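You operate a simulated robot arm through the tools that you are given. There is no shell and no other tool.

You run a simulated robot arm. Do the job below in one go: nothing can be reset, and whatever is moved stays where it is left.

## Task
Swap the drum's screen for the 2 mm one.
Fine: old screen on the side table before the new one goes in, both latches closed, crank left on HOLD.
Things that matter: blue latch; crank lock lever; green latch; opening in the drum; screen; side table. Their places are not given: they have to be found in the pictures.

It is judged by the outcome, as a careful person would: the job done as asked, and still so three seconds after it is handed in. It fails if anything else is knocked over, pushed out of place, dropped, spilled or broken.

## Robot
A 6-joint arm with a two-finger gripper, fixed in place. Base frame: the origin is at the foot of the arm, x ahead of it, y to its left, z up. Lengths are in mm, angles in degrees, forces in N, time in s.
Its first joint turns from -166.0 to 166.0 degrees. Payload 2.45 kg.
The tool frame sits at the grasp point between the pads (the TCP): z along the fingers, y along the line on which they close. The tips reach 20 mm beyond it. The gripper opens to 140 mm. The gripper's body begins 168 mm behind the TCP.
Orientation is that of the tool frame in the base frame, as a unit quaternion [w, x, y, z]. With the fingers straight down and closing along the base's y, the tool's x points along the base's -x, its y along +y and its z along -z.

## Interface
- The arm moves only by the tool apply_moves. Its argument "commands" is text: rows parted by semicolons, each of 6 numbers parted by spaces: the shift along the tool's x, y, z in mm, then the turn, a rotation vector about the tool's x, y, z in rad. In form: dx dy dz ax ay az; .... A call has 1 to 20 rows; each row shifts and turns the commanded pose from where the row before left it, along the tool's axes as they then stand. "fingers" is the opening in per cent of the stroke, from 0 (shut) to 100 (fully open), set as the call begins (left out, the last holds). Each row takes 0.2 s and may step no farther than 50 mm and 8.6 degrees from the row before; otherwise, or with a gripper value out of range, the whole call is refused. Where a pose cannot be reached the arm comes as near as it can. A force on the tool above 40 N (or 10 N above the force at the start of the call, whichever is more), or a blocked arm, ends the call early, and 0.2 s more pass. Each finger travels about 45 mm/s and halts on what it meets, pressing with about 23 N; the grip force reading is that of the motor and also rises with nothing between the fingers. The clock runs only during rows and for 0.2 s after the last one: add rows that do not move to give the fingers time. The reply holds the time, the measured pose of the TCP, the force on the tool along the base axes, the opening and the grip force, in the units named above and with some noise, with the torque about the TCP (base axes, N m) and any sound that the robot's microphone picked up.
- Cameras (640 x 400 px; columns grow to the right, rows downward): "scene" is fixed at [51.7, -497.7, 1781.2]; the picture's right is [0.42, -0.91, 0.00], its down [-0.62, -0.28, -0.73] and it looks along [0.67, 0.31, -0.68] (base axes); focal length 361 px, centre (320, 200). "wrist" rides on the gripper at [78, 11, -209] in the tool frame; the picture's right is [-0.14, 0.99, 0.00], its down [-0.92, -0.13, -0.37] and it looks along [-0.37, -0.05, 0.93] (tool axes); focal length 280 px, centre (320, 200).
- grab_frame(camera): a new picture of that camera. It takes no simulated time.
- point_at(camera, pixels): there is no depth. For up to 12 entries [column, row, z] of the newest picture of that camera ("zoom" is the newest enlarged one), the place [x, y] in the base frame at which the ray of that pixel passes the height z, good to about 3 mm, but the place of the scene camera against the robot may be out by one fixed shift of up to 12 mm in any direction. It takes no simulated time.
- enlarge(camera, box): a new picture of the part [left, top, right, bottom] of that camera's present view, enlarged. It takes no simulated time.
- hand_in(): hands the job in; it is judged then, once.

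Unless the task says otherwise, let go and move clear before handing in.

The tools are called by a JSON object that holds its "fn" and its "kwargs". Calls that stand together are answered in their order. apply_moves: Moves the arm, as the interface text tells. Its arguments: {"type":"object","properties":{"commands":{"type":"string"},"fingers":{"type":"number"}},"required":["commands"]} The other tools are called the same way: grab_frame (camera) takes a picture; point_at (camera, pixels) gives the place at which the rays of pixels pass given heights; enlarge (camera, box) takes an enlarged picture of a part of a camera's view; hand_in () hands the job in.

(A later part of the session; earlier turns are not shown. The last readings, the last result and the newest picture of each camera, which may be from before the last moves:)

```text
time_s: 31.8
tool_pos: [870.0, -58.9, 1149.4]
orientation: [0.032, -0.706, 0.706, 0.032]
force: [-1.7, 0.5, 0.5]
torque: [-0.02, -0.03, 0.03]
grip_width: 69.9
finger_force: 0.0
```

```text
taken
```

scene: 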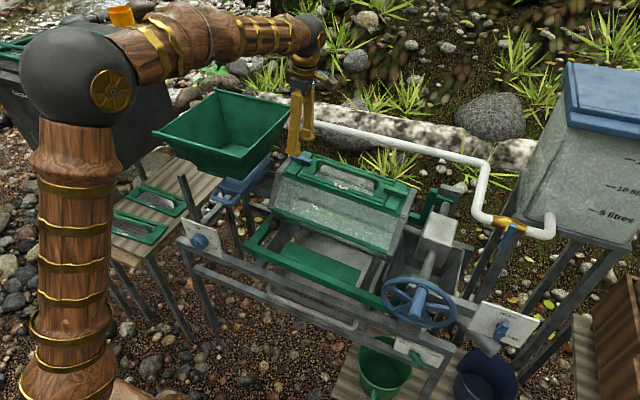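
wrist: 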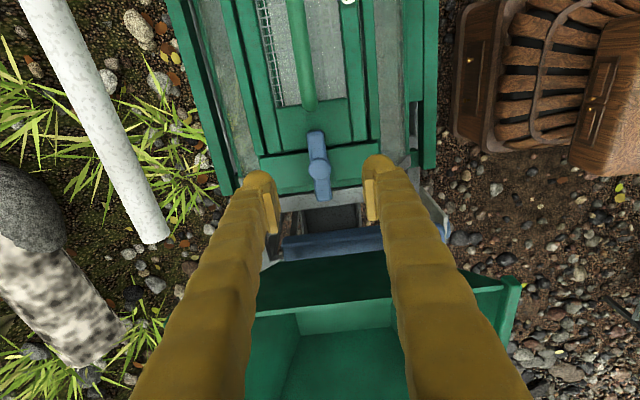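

The tilt is right and the blue boss shows at about wrist (320,170), nearly under the TCP. Zooming to fine-check alignment.

{"fn": "enlarge", "kwargs": {"camera": "wrist", "box": [240, 110, 400, 210]}}

{"fn": "enlarge", "kwargs": {"camera": "scene", "box": [250, 60, 370, 190]}}

```text
4.00 times, centred on (320, 160) of wrist
```

zoom: 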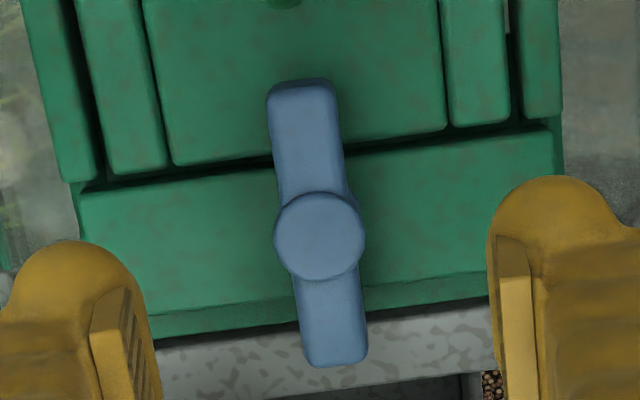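

```text
3.08 times, centred on (310, 125) of scene
```

zoom: 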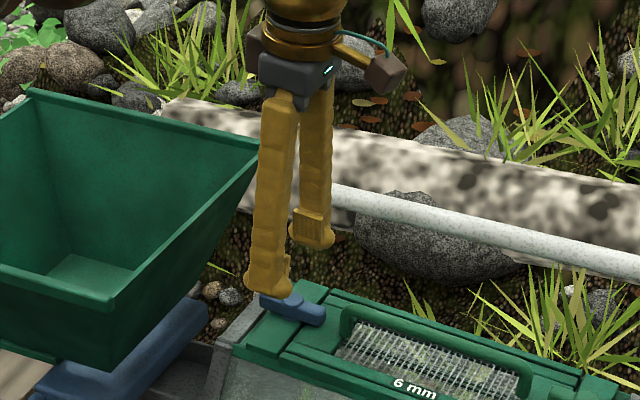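

Boss is at zoom (320,237), about 3 mm toward -y of the tool axis; I'll correct that and descend most of the way.

{"fn": "apply_moves", "kwargs": {"commands": "3 0 15 0 0 0; 0 0 15 0 0 0; 0 0 10 0 0 0; 0 0 0 0 0 0", "fingers": 50}}

{"fn": "enlarge", "kwargs": {"camera": "wrist", "box": [220, 100, 420, 225]}}

{"fn": "enlarge", "kwargs": {"camera": "scene", "box": [250, 90, 370, 190]}}

```text
time_s: 32.8
tool_pos: [871.9, -57.3, 1108.0]
orientation: [-0.033, 0.706, -0.706, -0.032]
force: [-0.3, 0.4, 0.0]
torque: [-0.03, -0.01, 0.0]
grip_width: 69.9
finger_force: 0.1
```

```text
3.20 times, centred on (320, 162) of wrist
```

zoom: 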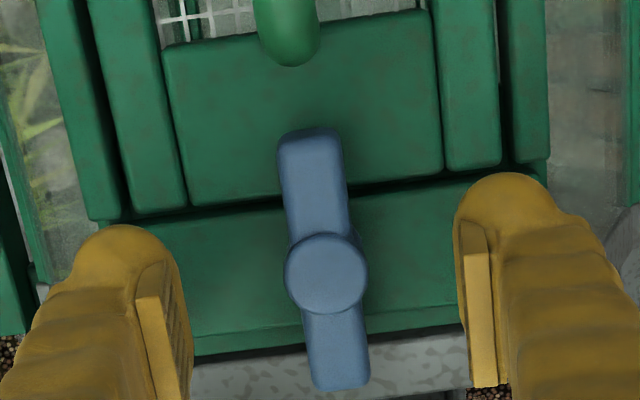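

```text
4.00 times, centred on (310, 140) of scene
```

zoom: 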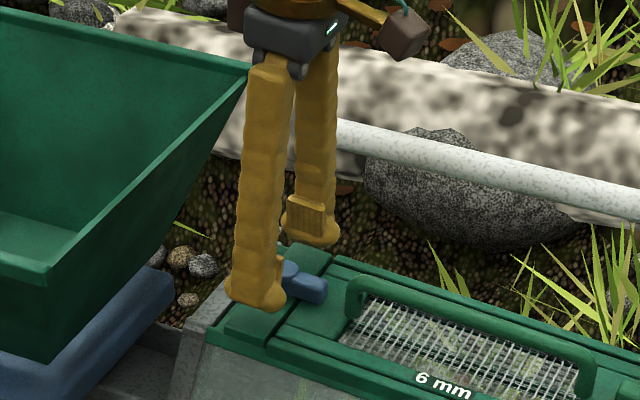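

Aligned within ~1–2 mm (boss at px 321.9,185). I'll lower another 10 mm so the pads straddle the bar, then close gently and check.

{"fn": "apply_moves", "kwargs": {"commands": "0 1.5 4 0 0 0; 0 0 4 0 0 0; 0 0 3 0 0 0; 0 0 0 0 0 0", "fingers": 50}}

{"fn": "enlarge", "kwargs": {"camera": "scene", "box": [270, 120, 350, 185]}}

{"fn": "enlarge", "kwargs": {"camera": "wrist", "box": [220, 100, 420, 225]}}

```text
time_s: 33.8
tool_pos: [872.5, -56.4, 1098.1]
orientation: [0.032, -0.706, 0.707, 0.032]
force: [0.9, 1.0, -0.1]
torque: [0.02, 0.01, -0.02]
grip_width: 70.0
finger_force: 0.0
```

```text
6.15 times, centred on (310, 152) of scene
```

zoom: 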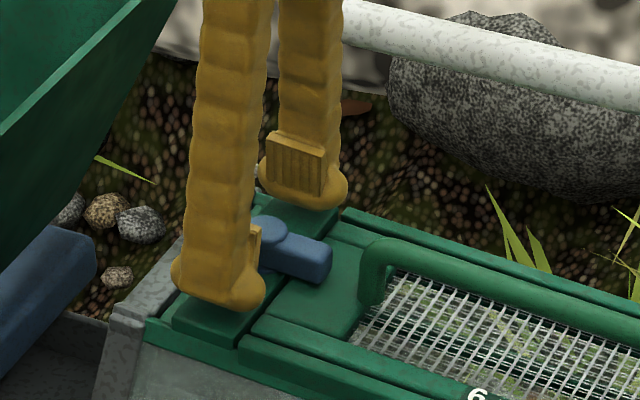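

```text
3.20 times, centred on (320, 162) of wrist
```

zoom: 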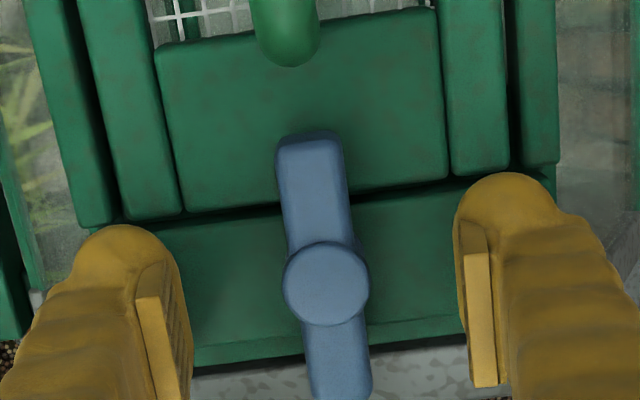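

Fingers straddle the bar, tips still a few mm above the tab. Lower 3 mm more, then close.

{"fn": "apply_moves", "kwargs": {"commands": "0 0 2 0 0 0; 0 0 1.5 0 0 0; 0 0 0 0 0 0", "fingers": 50}}

{"fn": "enlarge", "kwargs": {"camera": "scene", "box": [270, 120, 350, 185]}}

```text
time_s: 34.6
tool_pos: [871.9, -55.5, 1094.2]
orientation: [-0.032, 0.706, -0.706, -0.032]
force: [-0.4, -0.2, 0.2]
torque: [-0.01, 0.02, 0.01]
grip_width: 70.0
finger_force: 0.0
```

```text
6.15 times, centred on (310, 152) of scene
```

zoom: 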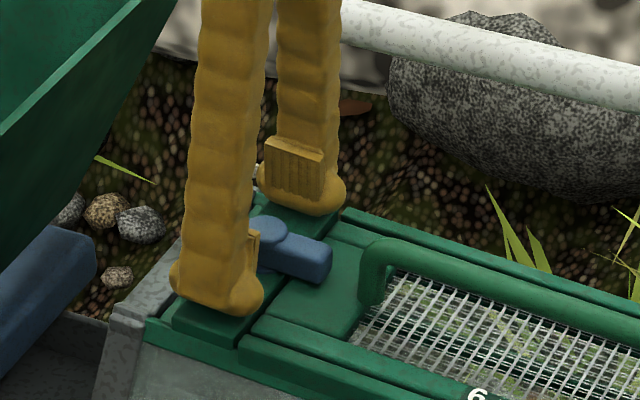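

No contact force yet; the fingers straddle the bar. Closing on it now.

{"fn": "apply_moves", "kwargs": {"commands": "0 0 0 0 0 0; 0 0 0 0 0 0; 0 0 0 0 0 0; 0 0 0 0 0 0; 0 0 0 0 0 0", "fingers": 0}}

{"fn": "enlarge", "kwargs": {"camera": "wrist", "box": [220, 100, 420, 225]}}

{"fn": "enlarge", "kwargs": {"camera": "scene", "box": [270, 120, 350, 185]}}

```text
time_s: 35.8
tool_pos: [871.8, -55.4, 1093.8]
orientation: [0.032, -0.706, 0.707, 0.032]
force: [1.8, -0.4, -2.6]
torque: [-0.01, -0.03, -0.03]
grip_width: 16.2
finger_force: 40.2
```

```text
3.20 times, centred on (320, 162) of wrist
```

zoom: 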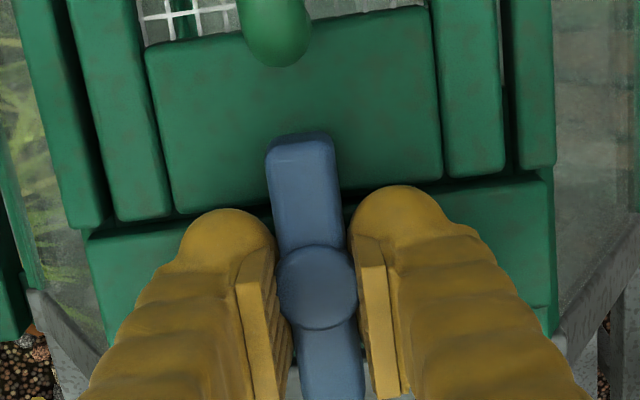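

```text
6.15 times, centred on (310, 152) of scene
```

zoom: 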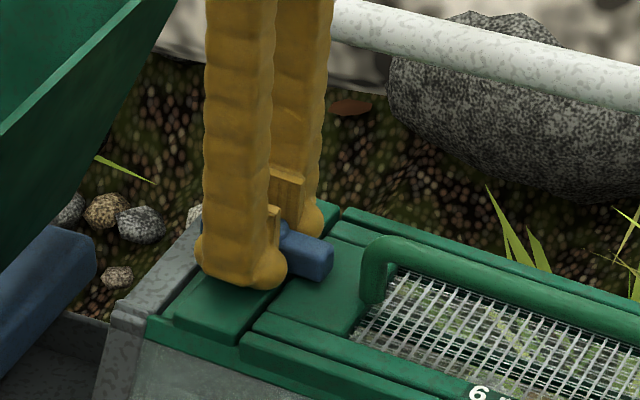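

Gripped at 16.2 mm. I'll turn gently clockwise by three steps (about 25°) first, watching the torque.

{"fn": "apply_moves", "kwargs": {"commands": "0.015 -0.21 0 0 0 0.1428; 0.015 -0.21 0 0 0 0.1428; 0.015 -0.21 0 0 0 0.1428; 0 0 0 0 0 0"}}

{"fn": "enlarge", "kwargs": {"camera": "wrist", "box": [220, 100, 420, 225]}}

{"fn": "enlarge", "kwargs": {"camera": "scene", "box": [270, 120, 350, 185]}}

```text
time_s: 36.8
tool_pos: [873.4, -54.9, 1093.6]
orientation: [0.024, -0.54, 0.84, 0.037]
force: [3.5, 5.5, -15.2]
torque: [0.5, -0.3, -0.02]
grip_width: 16.1
finger_force: 42.4
```

```text
3.20 times, centred on (320, 162) of wrist
```

zoom: 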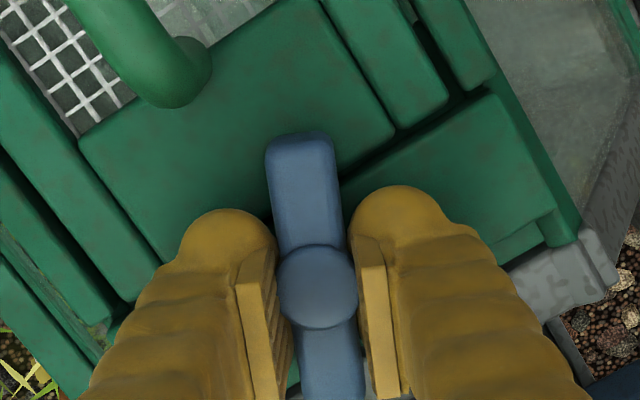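

```text
6.15 times, centred on (310, 152) of scene
```

zoom: 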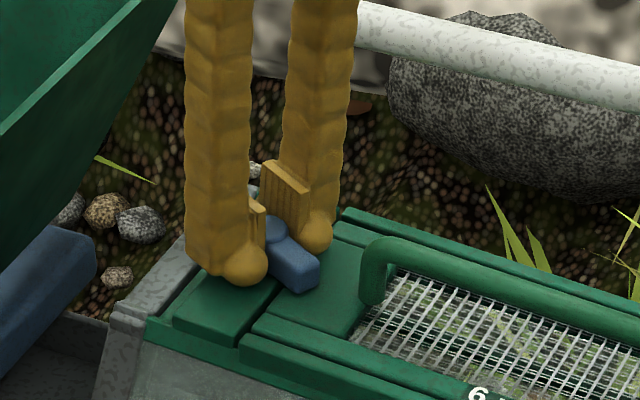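

The latch turns with the gripper (25° so far), but a -15 N pull in z has built up, so I'll ease the tool down slightly and see whether it relaxes.

{"fn": "apply_moves", "kwargs": {"commands": "0 0 0.5 0 0 0; 0 0 0 0 0 0"}}

```text
time_s: 37.4
tool_pos: [872.3, -55.4, 1094.0]
orientation: [0.024, -0.54, 0.84, 0.038]
force: [-4.4, 14.9, -9.7]
torque: [-0.35, 0.34, -0.02]
grip_width: 15.8
finger_force: 42.0
```

{"fn": "apply_moves", "kwargs": {"commands": "0 0 0 0 0 0; 0 0 0 0 0 0"}}

```text
time_s: 38.0
tool_pos: [872.5, -56.2, 1095.7]
orientation: [0.024, -0.541, 0.84, 0.038]
force: [-2.5, 19.7, -10.2]
torque: [-0.05, 0.15, -0.02]
grip_width: 16.1
finger_force: 41.2
```

{"fn": "apply_moves", "kwargs": {"commands": "-0.64 0.29 0.3 0 0 0; 0 0 0 0 0 0"}}

```text
time_s: 38.6
tool_pos: [872.9, -56.5, 1094.2]
orientation: [0.025, -0.54, 0.84, 0.037]
force: [-2.0, 5.2, 1.9]
torque: [-0.27, 0.2, 0.0]
grip_width: 16.1
finger_force: 41.8
```

The force relaxed after a 0.7 mm shift, so the true pivot is about 2 mm off the tool axis. I'll keep turning about the corrected pivot in small batches.

{"fn": "apply_moves", "kwargs": {"commands": "-0.284 -0.17 0 0 0 0.1428; -0.284 -0.17 0 0 0 0.1428; 0 0 0 0 0 0"}}

```text
time_s: 39.4
tool_pos: [874.8, -55.7, 1093.8]
orientation: [0.019, -0.415, 0.909, 0.04]
force: [4.1, -13.7, 2.0]
torque: [0.14, -0.36, 0.0]
grip_width: 16.0
finger_force: 42.0
```

Overshot to -14 N in y; I'll relieve it and continue with pure rotation in small batches, monitoring.

{"fn": "apply_moves", "kwargs": {"commands": "0.45 -0.39 0 0 0 0; 0 0 0 0 0 0.14; 0 0 0 0 0 0.14; 0 0 0 0 0 0"}}

{"fn": "enlarge", "kwargs": {"camera": "wrist", "box": [220, 100, 420, 225]}}

```text
time_s: 40.4
tool_pos: [874.1, -57.7, 1095.0]
orientation: [0.013, -0.284, 0.958, 0.042]
force: [-0.8, -1.3, 0.7]
torque: [-0.08, 0.12, 0.02]
grip_width: 16.1
finger_force: 42.0
stopped in row 4: the force on the tool passed its limit at 41 N (the readings are from after the stop); the commanded pose is now the measured one
```

```text
3.20 times, centred on (320, 162) of wrist
```

zoom: 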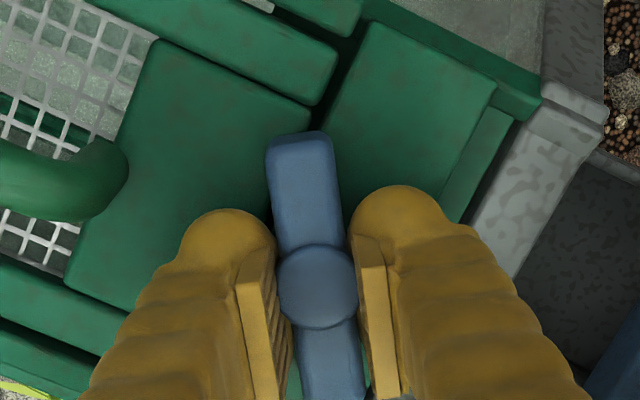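

The motion stopped on a brief 41 N spike, but forces are now near zero and the bar has turned about 57°. I'll continue more slowly.

{"fn": "apply_moves", "kwargs": {"commands": "0 0 0 0 0 0.05; 0 0 0 0 0 0.05; 0 0 0 0 0 0.05; 0 0 0 0 0 0; 0 0 0 0 0 0"}}

```text
time_s: 41.6
tool_pos: [874.3, -58.6, 1093.8]
orientation: [0.01, -0.211, 0.977, 0.042]
force: [7.8, -22.6, 0.7]
torque: [0.12, -0.99, 0.03]
grip_width: 16.3
finger_force: 41.9
```

Lateral force -24 N along the closing direction; I'll ease 1 mm that way and continue.

{"fn": "apply_moves", "kwargs": {"commands": "0 -0.5 0 0 0 0; 0 -0.5 0 0 0 0; 0 0 0 0 0 0; 0 0 0 0 0 0"}}

```text
time_s: 42.6
tool_pos: [874.2, -57.1, 1093.9]
orientation: [0.01, -0.21, 0.977, 0.043]
force: [-4.4, -12.4, 21.0]
torque: [-0.33, 0.55, 0.09]
grip_width: 16.1
finger_force: 41.5
```

{"fn": "apply_moves", "kwargs": {"commands": "0 0 0 0 0 0; 0 0 0 0 0 0; 0 0 0 0 0 0"}}

{"fn": "grab_frame", "kwargs": {"camera": "wrist"}}

{"fn": "enlarge", "kwargs": {"camera": "scene", "box": [230, 100, 430, 225]}}

```text
time_s: 43.4
tool_pos: [874.5, -57.6, 1094.4]
orientation: [0.01, -0.212, 0.976, 0.044]
force: [-4.1, -9.4, 25.3]
torque: [-0.25, 0.48, 0.02]
grip_width: 15.8
finger_force: 42.2
```

```text
taken
```

wrist: 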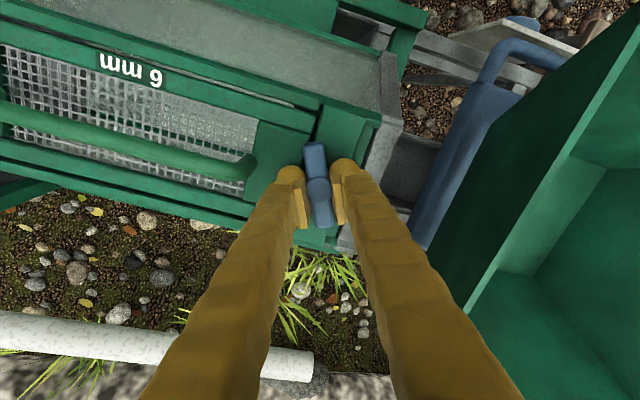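

```text
3.20 times, centred on (330, 162) of scene
```

zoom: 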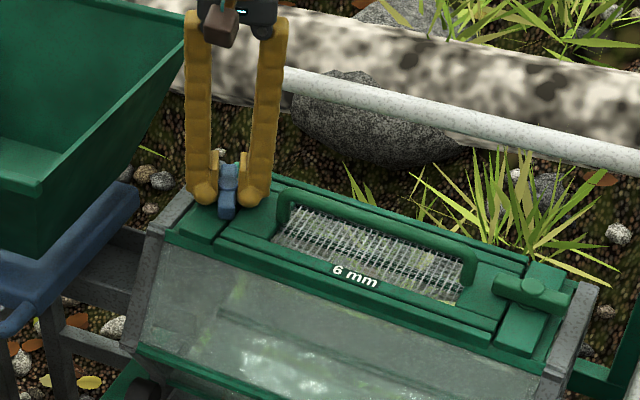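

Fz is +25 N, i.e. the fingertips are pressing down, so I'll raise slightly.

{"fn": "apply_moves", "kwargs": {"commands": "0 0 -0.6 0 0 0; 0 0 -0.6 0 0 0; 0 0 0 0 0 0"}}

```text
time_s: 44.2
tool_pos: [874.1, -57.4, 1092.6]
orientation: [0.01, -0.212, 0.976, 0.043]
force: [10.4, -4.1, -1.0]
torque: [0.46, -1.33, -0.07]
grip_width: 16.0
finger_force: 41.5
```

{"fn": "apply_moves", "kwargs": {"commands": "0 0 0 0 0 0.05; 0 0 0 0 0 0.05; 0 0 0 0 0 0.05; 0 0 0 0 0 0"}}

```text
time_s: 45.2
tool_pos: [874.2, -57.3, 1093.4]
orientation: [0.007, -0.136, 0.99, 0.044]
force: [5.3, -13.2, -29.3]
torque: [0.01, -0.58, 0.02]
grip_width: 16.0
finger_force: 41.7
```

{"fn": "apply_moves", "kwargs": {"commands": "0 0 0.5 0 0 0; 0 0 0.5 0 0 0; 0 0 0 0 0 0"}}

```text
time_s: 46.0
tool_pos: [872.6, -58.3, 1094.2]
orientation: [0.007, -0.136, 0.99, 0.042]
force: [-7.6, -17.2, -7.9]
torque: [-0.36, 0.81, 0.14]
grip_width: 16.5
finger_force: 41.4
```

{"fn": "apply_moves", "kwargs": {"commands": "0 -0.5 0.2 0 0 0; 0 0 0 0 0 0.045; 0 0 0 0 0 0.045; 0 0 0 0 0 0.045; 0 0 0 0 0 0"}}

```text
time_s: 47.2
tool_pos: [873.5, -58.8, 1094.3]
orientation: [0.005, -0.07, 0.997, 0.044]
force: [1.1, -12.6, 4.8]
torque: [-0.11, -0.09, 0.04]
grip_width: 16.1
finger_force: 42.0
```

{"fn": "apply_moves", "kwargs": {"commands": "0 -0.4 0 0 0 0; 0 0 0 0 0 0.047; 0 0 0 0 0 0.047; 0 0 0 0 0 0.047; 0 0 0 0 0 0"}}

{"fn": "enlarge", "kwargs": {"camera": "wrist", "box": [220, 100, 420, 225]}}

{"fn": "enlarge", "kwargs": {"camera": "scene", "box": [270, 120, 350, 185]}}

```text
time_s: 48.4
tool_pos: [874.2, -59.7, 1094.3]
orientation: [0.002, 0.001, 0.999, 0.043]
force: [10.9, -15.2, 7.6]
torque: [-0.2, -1.29, -0.04]
grip_width: 15.9
finger_force: 41.6
```

```text
3.20 times, centred on (320, 162) of wrist
```

zoom: 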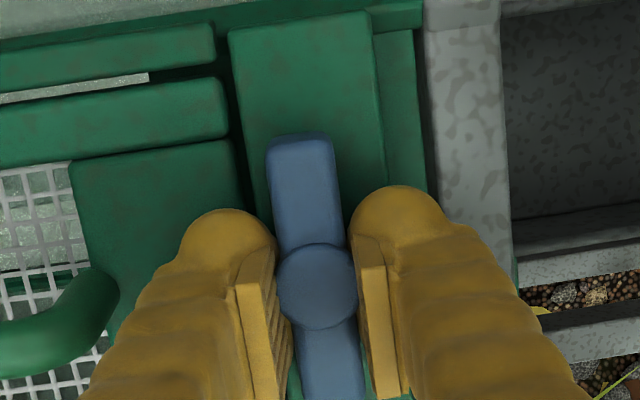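

```text
6.15 times, centred on (310, 152) of scene
```

zoom: 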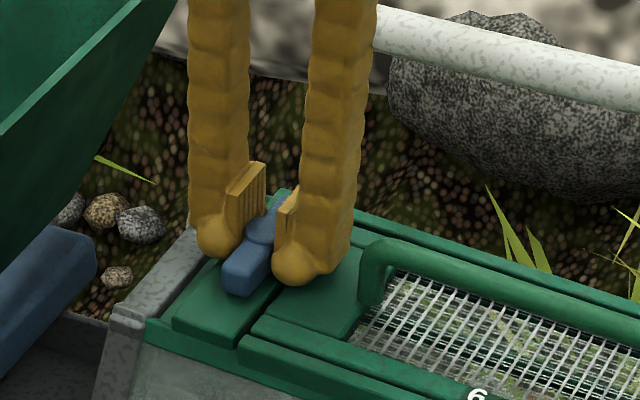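

The bar now lies across the drum axis on the tab (90° turned). I'll open the fingers just a little and lift away along the tool axis.

{"fn": "apply_moves", "kwargs": {"commands": "0 0 0 0 0 0; 0 0 0 0 0 0; 0 0 0 0 0 0", "fingers": 21}}

{"fn": "apply_moves", "kwargs": {"commands": "0 0 -15 0 0 0; 0 0 -30 0 0 0; 0 0 -40 0 0 0; 0 0 -40 0 0 0; 0 0 0 0 0 0"}}

{"fn": "grab_frame", "kwargs": {"camera": "wrist"}}

{"fn": "enlarge", "kwargs": {"camera": "scene", "box": [260, 130, 430, 236]}}

```text
time_s: 49.2
tool_pos: [873.2, -57.8, 1093.6]
orientation: [0.001, 0.0, 0.999, 0.045]
force: [-0.8, -0.8, -0.1]
torque: [0.02, 0.01, -0.03]
grip_width: 29.4
finger_force: 0.1
```

```text
time_s: 50.4
tool_pos: [874.2, -70.6, 1219.3]
orientation: [0.001, 0.0, 0.999, 0.045]
force: [-0.4, 0.0, -0.5]
torque: [-0.01, 0.0, 0.02]
grip_width: 29.4
finger_force: 0.0
```

```text
taken
```

wrist: 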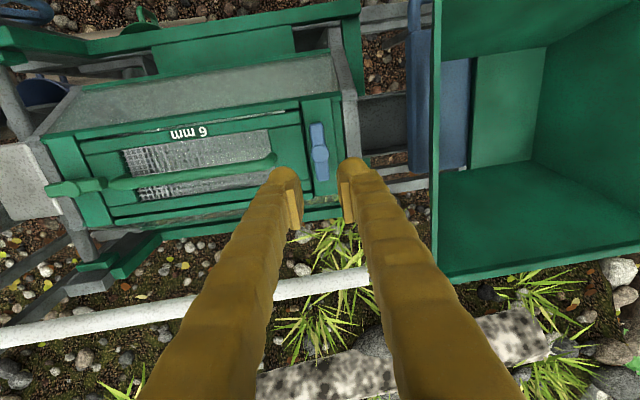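

```text
3.76 times, centred on (345, 183) of scene
```

zoom: 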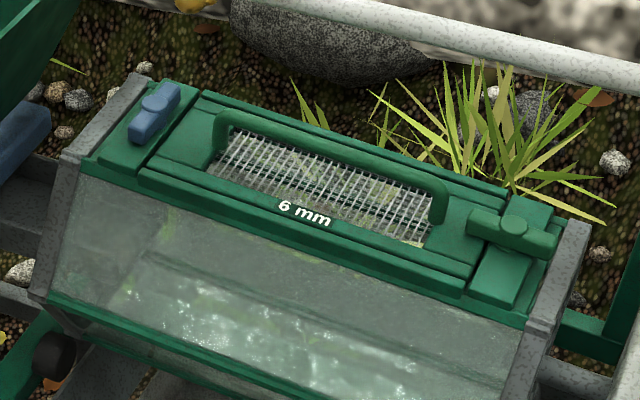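

The blue latch is now open, with its bar across the tab and nothing else disturbed. Now I'll travel parallel to the drum axis to the green latch and yaw back to -90°.

{"fn": "apply_moves", "kwargs": {"commands": "0 -43.5 0 0 0 0; 0 -43.5 0 0 0 0; 0 -43.5 0 0 0 0; 0 -43.5 0 0 0 0; 0 -43.5 0 0 0 0; 0 -43.5 0 0 0 0; 0 -43.5 0 0 0 0; 0 0 0 0 0 -0.1428; 0 0 0 0 0 -0.1428; 0 0 0 0 0 -0.1428; 0 0 0 0 0 -0.1428; 0 0 0 0 0 -0.1428; 0 0 0 0 0 -0.1428; 0 0 0 0 0 -0.1428; 0 0 0 0 0 -0.1428; 0 0 0 0 0 -0.1428; 0 0 0 0 0 -0.1428; 0 0 0 0 0 -0.1428; 0 0 0 0 0 0", "fingers": 50}}

{"fn": "grab_frame", "kwargs": {"camera": "wrist"}}

{"fn": "enlarge", "kwargs": {"camera": "wrist", "box": [220, 80, 420, 205]}}

{"fn": "grab_frame", "kwargs": {"camera": "scene"}}

```text
time_s: 54.4
tool_pos: [873.4, -373.5, 1191.0]
orientation: [-0.032, 0.707, -0.706, -0.031]
force: [-0.2, 0.5, 0.1]
torque: [0.02, 0.01, 0.01]
grip_width: 70.0
finger_force: 0.1
```

```text
taken
```

wrist: 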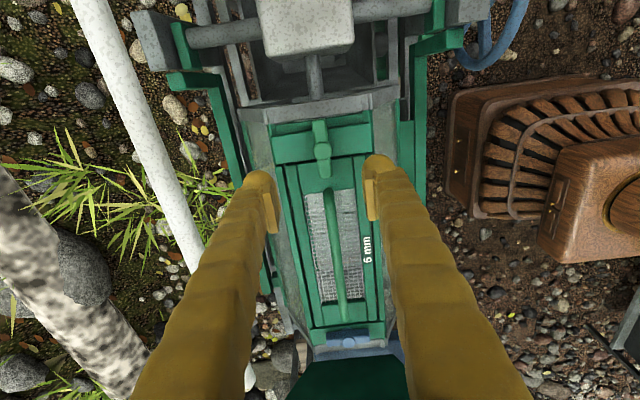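

```text
3.20 times, centred on (320, 142) of wrist
```

zoom: 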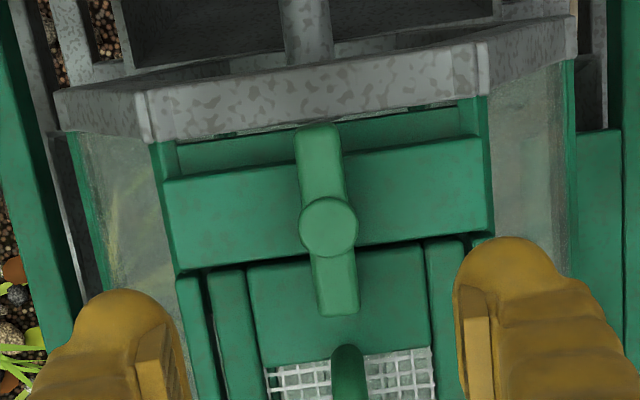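

```text
taken
```

scene: 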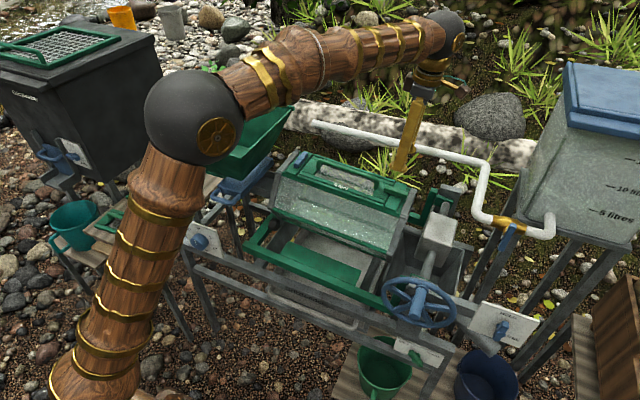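

The green boss is at wrist px (322.5,151). Combining with the earlier view gives z≈1071, so the slope may be closer to 3.5°. I'll descend 70 mm with a correction and remeasure.

{"fn": "apply_moves", "kwargs": {"commands": "7 0 25 0 0 0; 0 0 25 0 0 0; 0 0 20 0 0 0; 0 0 0 0 0 0"}}

{"fn": "enlarge", "kwargs": {"camera": "wrist", "box": [220, 90, 420, 215]}}

{"fn": "enlarge", "kwargs": {"camera": "scene", "box": [350, 120, 450, 220]}}

```text
time_s: 55.4
tool_pos: [878.5, -373.5, 1120.7]
orientation: [0.032, -0.706, 0.707, 0.031]
force: [0.4, 0.4, -0.3]
torque: [0.03, 0.0, -0.01]
grip_width: 69.9
finger_force: 0.0
```

```text
3.20 times, centred on (320, 152) of wrist
```

zoom: 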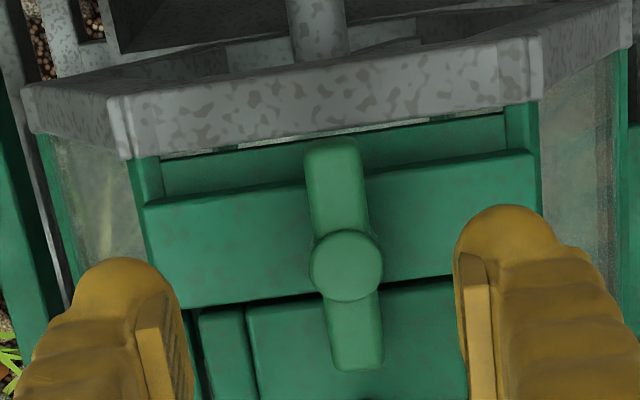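

```text
4.00 times, centred on (400, 170) of scene
```

zoom: 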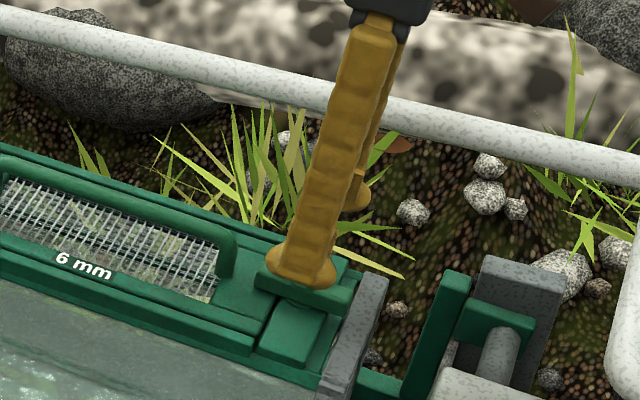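

{"fn": "apply_moves", "kwargs": {"commands": "0 0 0 0 0 0; 0 0 0 0 0 0"}}

{"fn": "enlarge", "kwargs": {"camera": "wrist", "box": [260, 130, 380, 205]}}

```text
time_s: 56.0
tool_pos: [879.1, -373.9, 1120.3]
orientation: [0.031, -0.706, 0.707, 0.03]
force: [0.2, 0.6, -1.2]
torque: [0.02, -0.01, 0.02]
grip_width: 70.0
finger_force: 0.1
```

```text
5.33 times, centred on (320, 168) of wrist
```

zoom: 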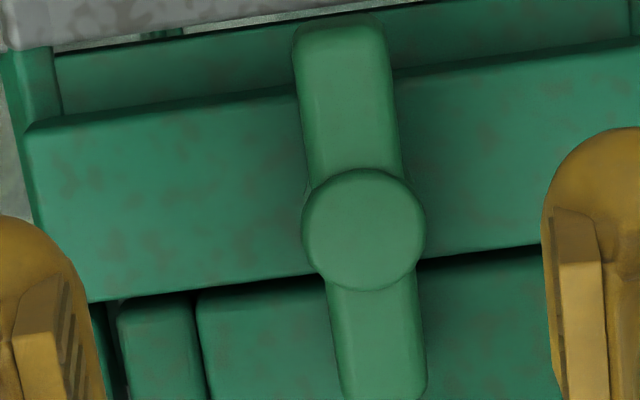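

Boss at px (328.3,173) → about 8 mm off in x and under 1 mm along y. I'll correct and descend another 33 mm, then recheck.

{"fn": "apply_moves", "kwargs": {"commands": "0.7 8 10 0 0.01 0; 0 0 12 0 0 0; 0 0 8 0 0 0; 0 0 0 0 0 0; 0 0 0 0 0 0"}}

{"fn": "enlarge", "kwargs": {"camera": "wrist", "box": [240, 115, 400, 215]}}

{"fn": "enlarge", "kwargs": {"camera": "scene", "box": [350, 130, 450, 220]}}

```text
time_s: 57.2
tool_pos: [867.6, -371.3, 1088.9]
orientation: [-0.029, 0.707, -0.706, -0.027]
force: [-1.0, -0.4, 0.5]
torque: [0.0, 0.02, -0.02]
grip_width: 69.8
finger_force: 0.1
```

```text
4.00 times, centred on (320, 165) of wrist
```

zoom: 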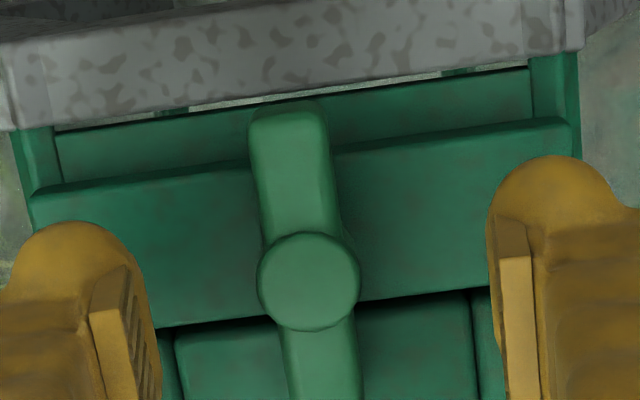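

```text
4.44 times, centred on (400, 175) of scene
```

zoom: 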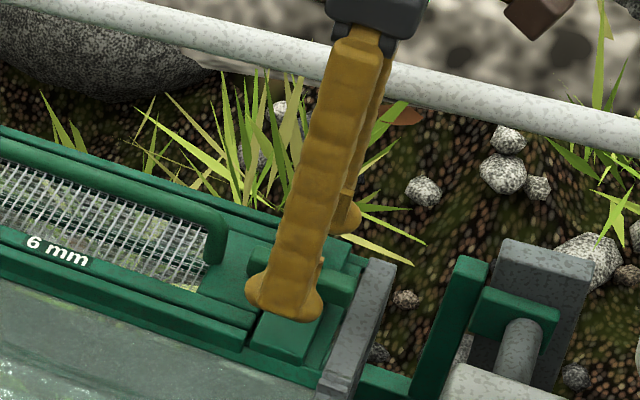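

Boss now at px (317.3,185.5): about 2 mm offset in x. Correct by 2 mm and descend 9 mm.

{"fn": "apply_moves", "kwargs": {"commands": "0.5 -2 3 0 0 0; 0 0 3 0 0 0; 0 0 3 0 0 0; 0 0 0 0 0 0; 0 0 0 0 0 0"}}

{"fn": "enlarge", "kwargs": {"camera": "wrist", "box": [240, 115, 400, 215]}}

{"fn": "enlarge", "kwargs": {"camera": "scene", "box": [370, 150, 430, 210]}}

```text
time_s: 58.4
tool_pos: [868.7, -372.3, 1080.6]
orientation: [0.028, -0.707, 0.707, 0.027]
force: [0.7, -0.6, -1.1]
torque: [0.01, 0.01, -0.04]
grip_width: 70.0
finger_force: 0.1
```

```text
4.00 times, centred on (320, 165) of wrist
```

zoom: 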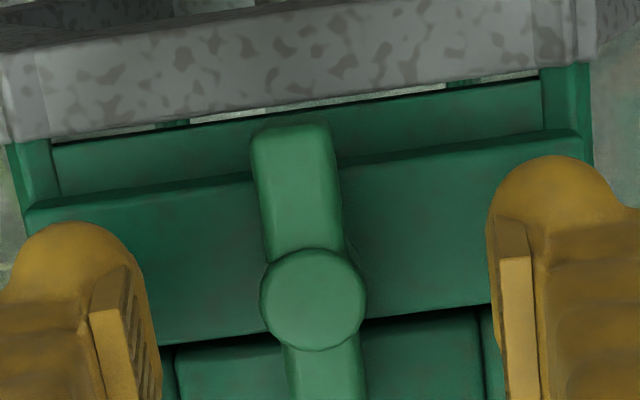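

```text
6.67 times, centred on (400, 180) of scene
```

zoom: 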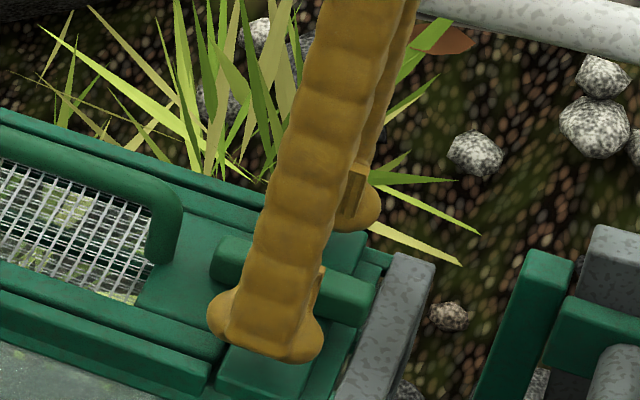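

{"fn": "apply_moves", "kwargs": {"commands": "0 -1.3 2 0 0 0; 0 0 1.5 0 0 0; 0 0 1.5 0 0 0; 0 0 0 0 0 0; 0 0 0 0 0 0"}}

{"fn": "enlarge", "kwargs": {"camera": "wrist", "box": [240, 115, 400, 215]}}

{"fn": "enlarge", "kwargs": {"camera": "scene", "box": [370, 150, 430, 210]}}

```text
time_s: 59.6
tool_pos: [870.3, -370.8, 1077.5]
orientation: [0.028, -0.706, 0.707, 0.027]
force: [-0.6, 0.0, 0.0]
torque: [0.03, 0.0, -0.01]
grip_width: 69.9
finger_force: 0.0
```

```text
4.00 times, centred on (320, 165) of wrist
```

zoom: 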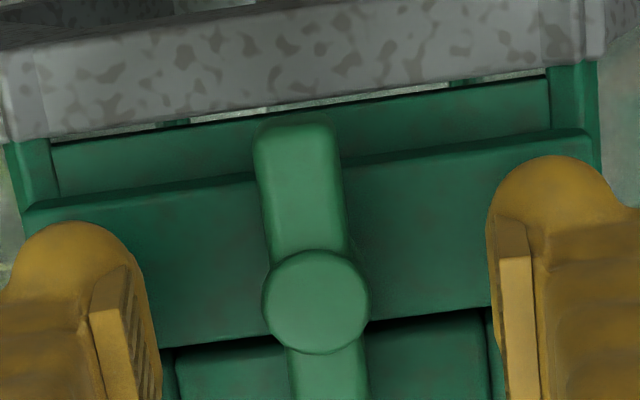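

```text
6.67 times, centred on (400, 180) of scene
```

zoom: 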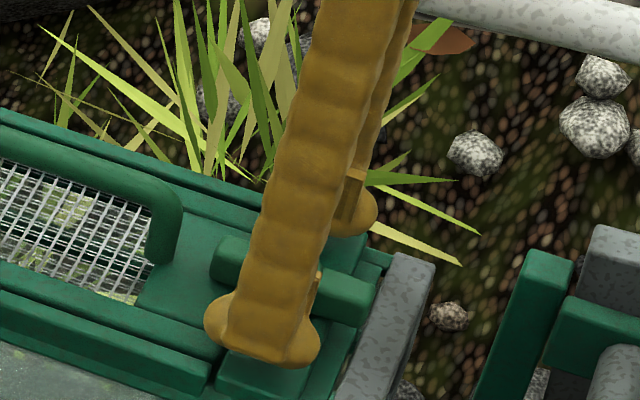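

Aligned (boss at px 319,190.5). By matching the boss's apparent size with the blue one, the equivalent grip height is z≈1074.5; lower 3 mm and close.

{"fn": "apply_moves", "kwargs": {"commands": "0 0 1.5 0 0 0; 0 0 1.5 0 0 0; 0 0 0 0 0 0; 0 0 0 0 0 0"}}

{"fn": "apply_moves", "kwargs": {"commands": "0 0 0 0 0 0; 0 0 0 0 0 0; 0 0 0 0 0 0; 0 0 0 0 0 0; 0 0 0 0 0 0", "fingers": 0}}

{"fn": "enlarge", "kwargs": {"camera": "wrist", "box": [240, 115, 400, 215]}}

```text
time_s: 60.6
tool_pos: [870.4, -371.2, 1073.9]
orientation: [-0.029, 0.707, -0.707, -0.026]
force: [1.4, -0.2, 0.8]
torque: [-0.02, 0.0, -0.04]
grip_width: 69.9
finger_force: 0.0
```

```text
time_s: 61.8
tool_pos: [869.3, -371.0, 1073.7]
orientation: [0.029, -0.706, 0.707, 0.027]
force: [1.5, -0.6, -0.5]
torque: [-0.01, 0.01, -0.01]
grip_width: 16.1
finger_force: 40.7
```

```text
4.00 times, centred on (320, 165) of wrist
```

zoom: 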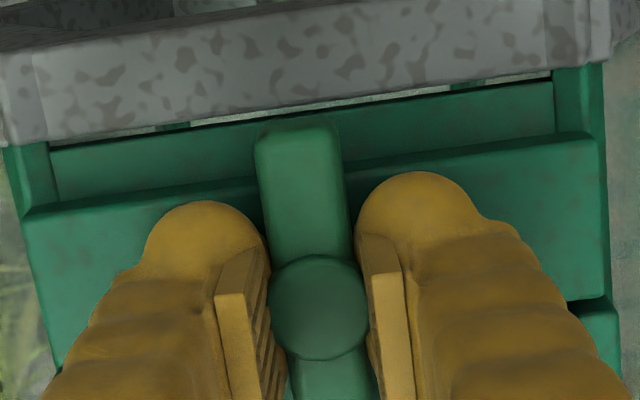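

Gripped cleanly with no side load. Turning slowly clockwise in small steps.

{"fn": "apply_moves", "kwargs": {"commands": "0 0 0 0 0 0.06; 0 0 0 0 0 0.06; 0 0 0 0 0 0.06; 0 0 0 0 0 0.06; 0 0 0 0 0 0"}}

{"fn": "enlarge", "kwargs": {"camera": "wrist", "box": [240, 115, 400, 215]}}

```text
time_s: 63.0
tool_pos: [869.3, -370.3, 1073.4]
orientation: [0.025, -0.616, 0.787, 0.031]
force: [1.6, -1.4, -3.2]
torque: [-0.05, -0.04, 0.01]
grip_width: 16.1
finger_force: 41.6
```

```text
4.00 times, centred on (320, 165) of wrist
```

zoom: 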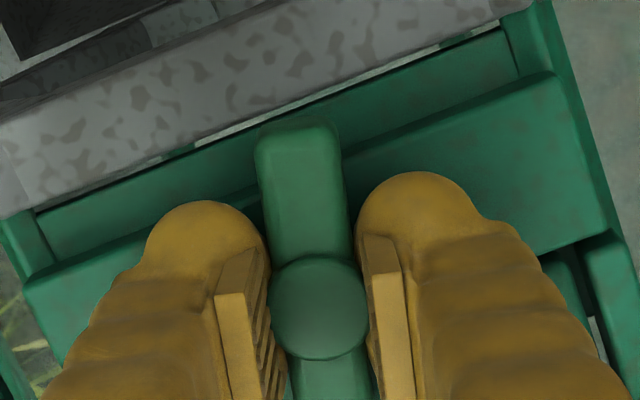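

Only a few newtons of load after 14°. Continuing.

{"fn": "apply_moves", "kwargs": {"commands": "0 0 0 0 0 0.07; 0 0 0 0 0 0.07; 0 0 0 0 0 0.07; 0 0 0 0 0 0.07; 0 0 0 0 0 0.07; 0 0 0 0 0 0"}}

```text
time_s: 64.4
tool_pos: [869.0, -371.3, 1074.7]
orientation: [0.019, -0.47, 0.882, 0.034]
force: [1.1, -10.4, -13.4]
torque: [0.0, -0.16, 0.0]
grip_width: 16.1
finger_force: 41.6
```

{"fn": "apply_moves", "kwargs": {"commands": "0.4 -0.28 0.5 0 0 0; 0 0 0 0 0 0.06; 0 0 0 0 0 0.06; 0 0 0 0 0 0.06; 0 0 0 0 0 0"}}

```text
time_s: 65.6
tool_pos: [871.4, -372.1, 1074.4]
orientation: [0.016, -0.389, 0.92, 0.035]
force: [-1.9, 16.1, 12.4]
torque: [0.08, 0.14, -0.03]
grip_width: 15.9
finger_force: 41.8
```

{"fn": "apply_moves", "kwargs": {"commands": "-0.29 0.28 -0.3 0 0 0; 0 0 0 0 0 0.05; 0 0 0 0 0 0.05; 0 0 0 0 0 0.05; 0 0 0 0 0 0.05; 0 0 0 0 0 0"}}

```text
time_s: 67.0
tool_pos: [869.7, -371.8, 1074.0]
orientation: [0.013, -0.294, 0.955, 0.037]
force: [7.4, -4.1, 24.9]
torque: [0.48, -0.97, -0.05]
grip_width: 16.1
finger_force: 41.6
```

{"fn": "apply_moves", "kwargs": {"commands": "0 0 -0.6 0 0 0; 0 0 0 0 0 0; 0 0 0 0 0 0.05; 0 0 0 0 0 0.05; 0 0 0 0 0 0"}}

```text
time_s: 68.2
tool_pos: [869.7, -370.9, 1073.8]
orientation: [0.01, -0.247, 0.968, 0.038]
force: [7.3, -8.7, 4.3]
torque: [0.31, -0.88, -0.03]
grip_width: 16.3
finger_force: 41.8
```

{"fn": "apply_moves", "kwargs": {"commands": "0 -0.4 0 0 0 0; 0 0 0 0 0 0.05; 0 0 0 0 0 0.05; 0 0 0 0 0 0.05; 0 0 0 0 0 0"}}

```text
time_s: 69.4
tool_pos: [869.4, -372.5, 1073.8]
orientation: [0.007, -0.174, 0.984, 0.038]
force: [0.3, -4.5, -4.6]
torque: [-0.06, -0.03, -0.01]
grip_width: 15.9
finger_force: 41.9
```

Loads are small again; about 20° remain. Continuing.

{"fn": "apply_moves", "kwargs": {"commands": "0 -0.3 0.2 0 0 0; 0 0 0 0 0 0.05; 0 0 0 0 0 0.05; 0 0 0 0 0 0.05; 0 0 0 0 0 0"}}

```text
time_s: 70.6
tool_pos: [869.9, -371.9, 1074.4]
orientation: [0.004, -0.099, 0.994, 0.039]
force: [-6.1, -0.6, -9.6]
torque: [-0.14, 0.68, 0.07]
grip_width: 15.9
finger_force: 41.7
```

{"fn": "apply_moves", "kwargs": {"commands": "0 -0.2 0.2 0 0 0; 0 0 0 0 0 0.05; 0 0 0 0 0 0.05; 0 0 0 0 0 0.05; 0 0 0 0 0 0.048; 0 0 0 0 0 0"}}

{"fn": "enlarge", "kwargs": {"camera": "wrist", "box": [220, 100, 420, 225]}}

{"fn": "enlarge", "kwargs": {"camera": "scene", "box": [350, 130, 450, 220]}}

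```text
time_s: 72.0
tool_pos: [871.2, -372.7, 1074.9]
orientation: [0.002, -0.001, 0.999, 0.039]
force: [-2.1, -28.2, -1.8]
torque: [-0.3, 0.06, 0.05]
grip_width: 15.9
finger_force: 41.6
```

```text
3.20 times, centred on (320, 162) of wrist
```

zoom: 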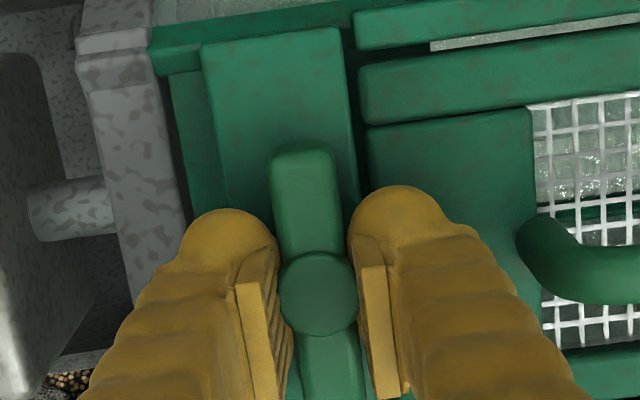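

```text
4.44 times, centred on (400, 175) of scene
```

zoom: 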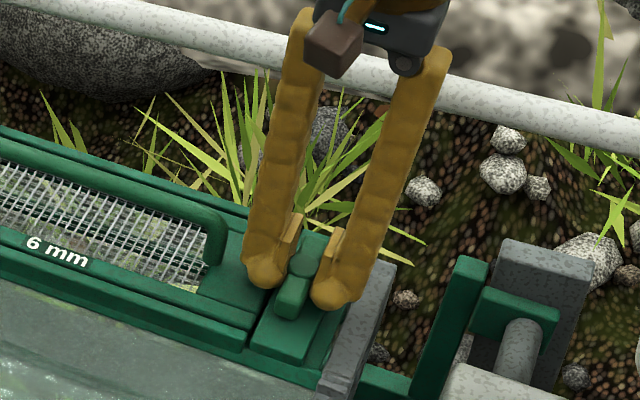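

The green bar is now across the axis on its tab. I'll relieve the side load by 1 mm, open slightly and lift off.

{"fn": "apply_moves", "kwargs": {"commands": "0 -0.5 0 0 0 0; 0 -0.5 0 0 0 0; 0 0 0 0 0 0"}}

{"fn": "apply_moves", "kwargs": {"commands": "0 0 0 0 0 0; 0 0 0 0 0 0; 0 0 0 0 0 0", "fingers": 20}}

{"fn": "apply_moves", "kwargs": {"commands": "0 0 -10 0 0 0; 0 0 -30 0 0 0; 0 0 -40 0 0 0; 0 0 -40 0 0 0; 0 0 0 0 0 0; 0 0 0 0 0 0"}}

{"fn": "grab_frame", "kwargs": {"camera": "wrist"}}

{"fn": "enlarge", "kwargs": {"camera": "scene", "box": [260, 130, 430, 236]}}

```text
time_s: 72.8
tool_pos: [870.7, -371.9, 1073.5]
orientation: [0.0, -0.001, 0.999, 0.038]
force: [3.9, -25.6, 3.0]
torque: [-0.27, -0.4, -0.01]
grip_width: 15.9
finger_force: 41.4
```

```text
time_s: 73.6
tool_pos: [870.2, -371.2, 1074.0]
orientation: [0.0, -0.001, 0.999, 0.04]
force: [-0.1, 0.7, 0.1]
torque: [-0.04, 0.04, 0.01]
grip_width: 28.0
finger_force: 0.1
```

```text
time_s: 75.0
tool_pos: [870.1, -383.6, 1193.5]
orientation: [0.001, -0.001, 0.999, 0.04]
force: [1.1, 0.1, -0.2]
torque: [0.0, 0.0, 0.02]
grip_width: 27.9
finger_force: 0.0
```

```text
taken
```

wrist: 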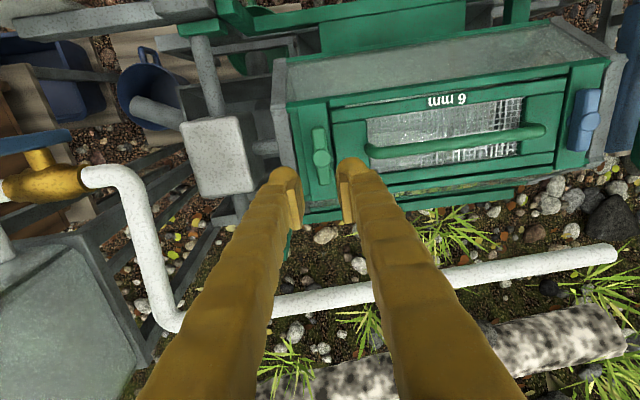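

```text
3.76 times, centred on (345, 183) of scene
```

zoom: 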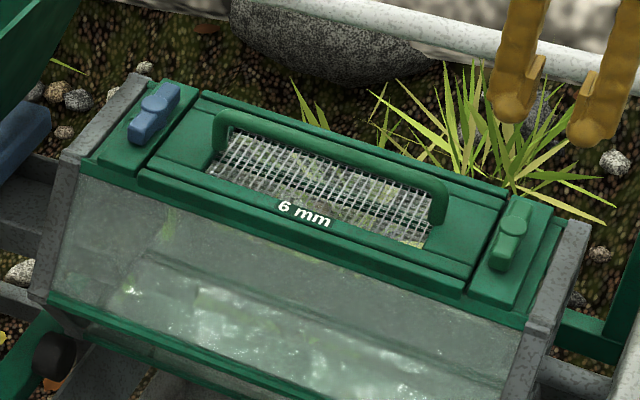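

Both latches are open and the drum has not moved. Now I'll move over the handle's centre (y≈-216) and yaw so the fingers close across the handle.

{"fn": "apply_moves", "kwargs": {"commands": "0 42 0 0 0 0; 0 42 0 0 0 0; 0 42 0 0 0 0; 0 42 0 0 0 0; 0 0 0 0 0 -0.1428; 0 0 0 0 0 -0.1428; 0 0 0 0 0 -0.1428; 0 0 0 0 0 -0.1428; 0 0 0 0 0 -0.1428; 0 0 0 0 0 -0.1428; 0 0 0 0 0 -0.1428; 0 0 0 0 0 -0.1428; 0 0 0 0 0 -0.1428; 0 0 0 0 0 -0.1428; 0 0 0 0 0 -0.1428; 0 0 0 0 0 0; 0 0 0 0 0 0", "fingers": 50}}

{"fn": "grab_frame", "kwargs": {"camera": "wrist"}}

{"fn": "enlarge", "kwargs": {"camera": "wrist", "box": [240, 60, 440, 260]}}

```text
time_s: 78.6
tool_pos: [869.6, -214.2, 1206.9]
orientation: [-0.028, 0.708, -0.705, -0.027]
force: [-0.7, -0.1, -0.3]
torque: [0.0, 0.03, 0.01]
grip_width: 69.9
finger_force: 0.0
```

```text
taken
```

wrist: 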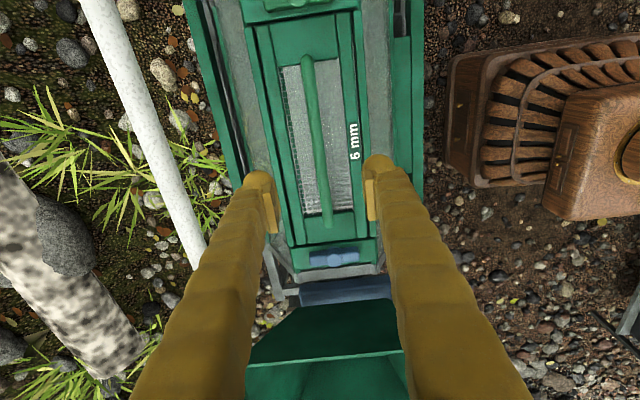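

```text
2.00 times, centred on (340, 160) of wrist
```

zoom: 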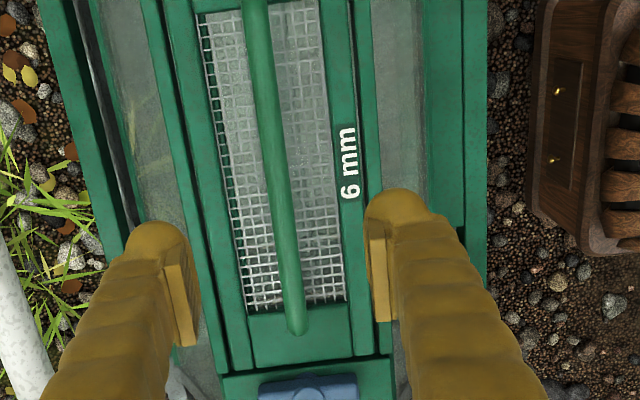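

The handle spans px (306,57)–(328,225), its centre about 10 mm toward -y of the tool axis and well aligned laterally. Descending 75 mm with that correction.

{"fn": "apply_moves", "kwargs": {"commands": "10 0 25 0 0 0; 0 0 25 0 0 0; 0 0 25 0 0 0; 0 0 0 0 0 0; 0 0 0 0 0 0"}}

{"fn": "grab_frame", "kwargs": {"camera": "wrist"}}

{"fn": "enlarge", "kwargs": {"camera": "scene", "box": [290, 100, 410, 220]}}

```text
time_s: 79.8
tool_pos: [869.9, -218.9, 1130.4]
orientation: [-0.029, 0.708, -0.705, -0.027]
force: [0.3, 0.7, 0.1]
torque: [-0.06, -0.02, 0.0]
grip_width: 70.1
finger_force: 0.0
```

```text
taken
```

wrist: 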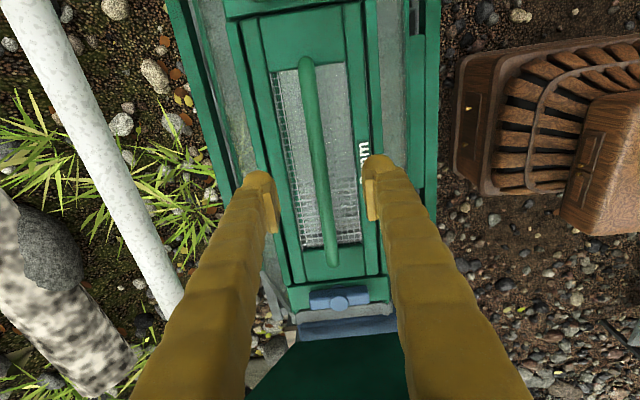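

```text
3.33 times, centred on (350, 160) of scene
```

zoom: 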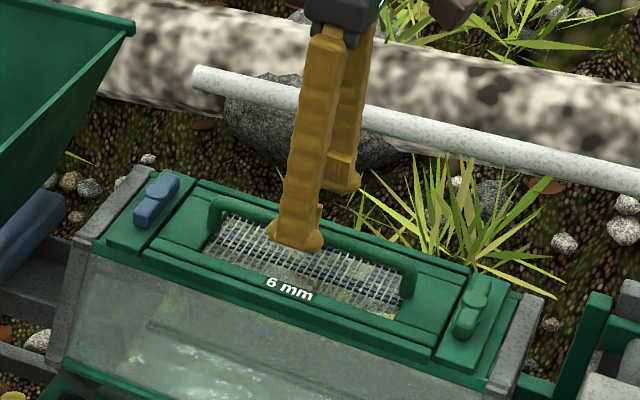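

{"fn": "enlarge", "kwargs": {"camera": "wrist", "box": [250, 20, 370, 100]}}

{"fn": "enlarge", "kwargs": {"camera": "wrist", "box": [270, 210, 390, 290]}}

```text
5.00 times, centred on (310, 60) of wrist
```

zoom: 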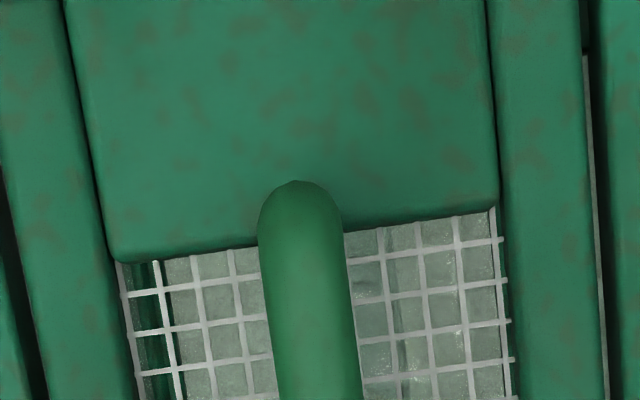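

```text
5.00 times, centred on (330, 250) of wrist
```

zoom: 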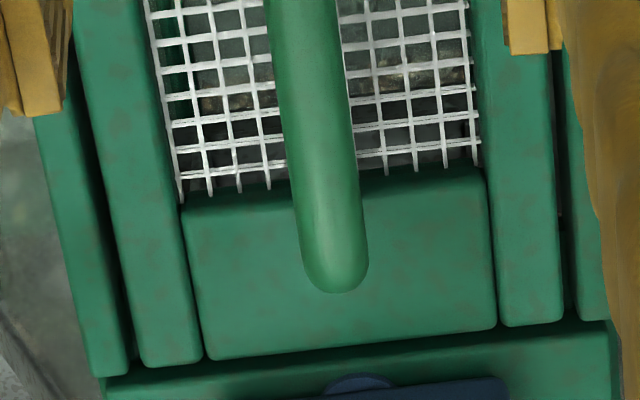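

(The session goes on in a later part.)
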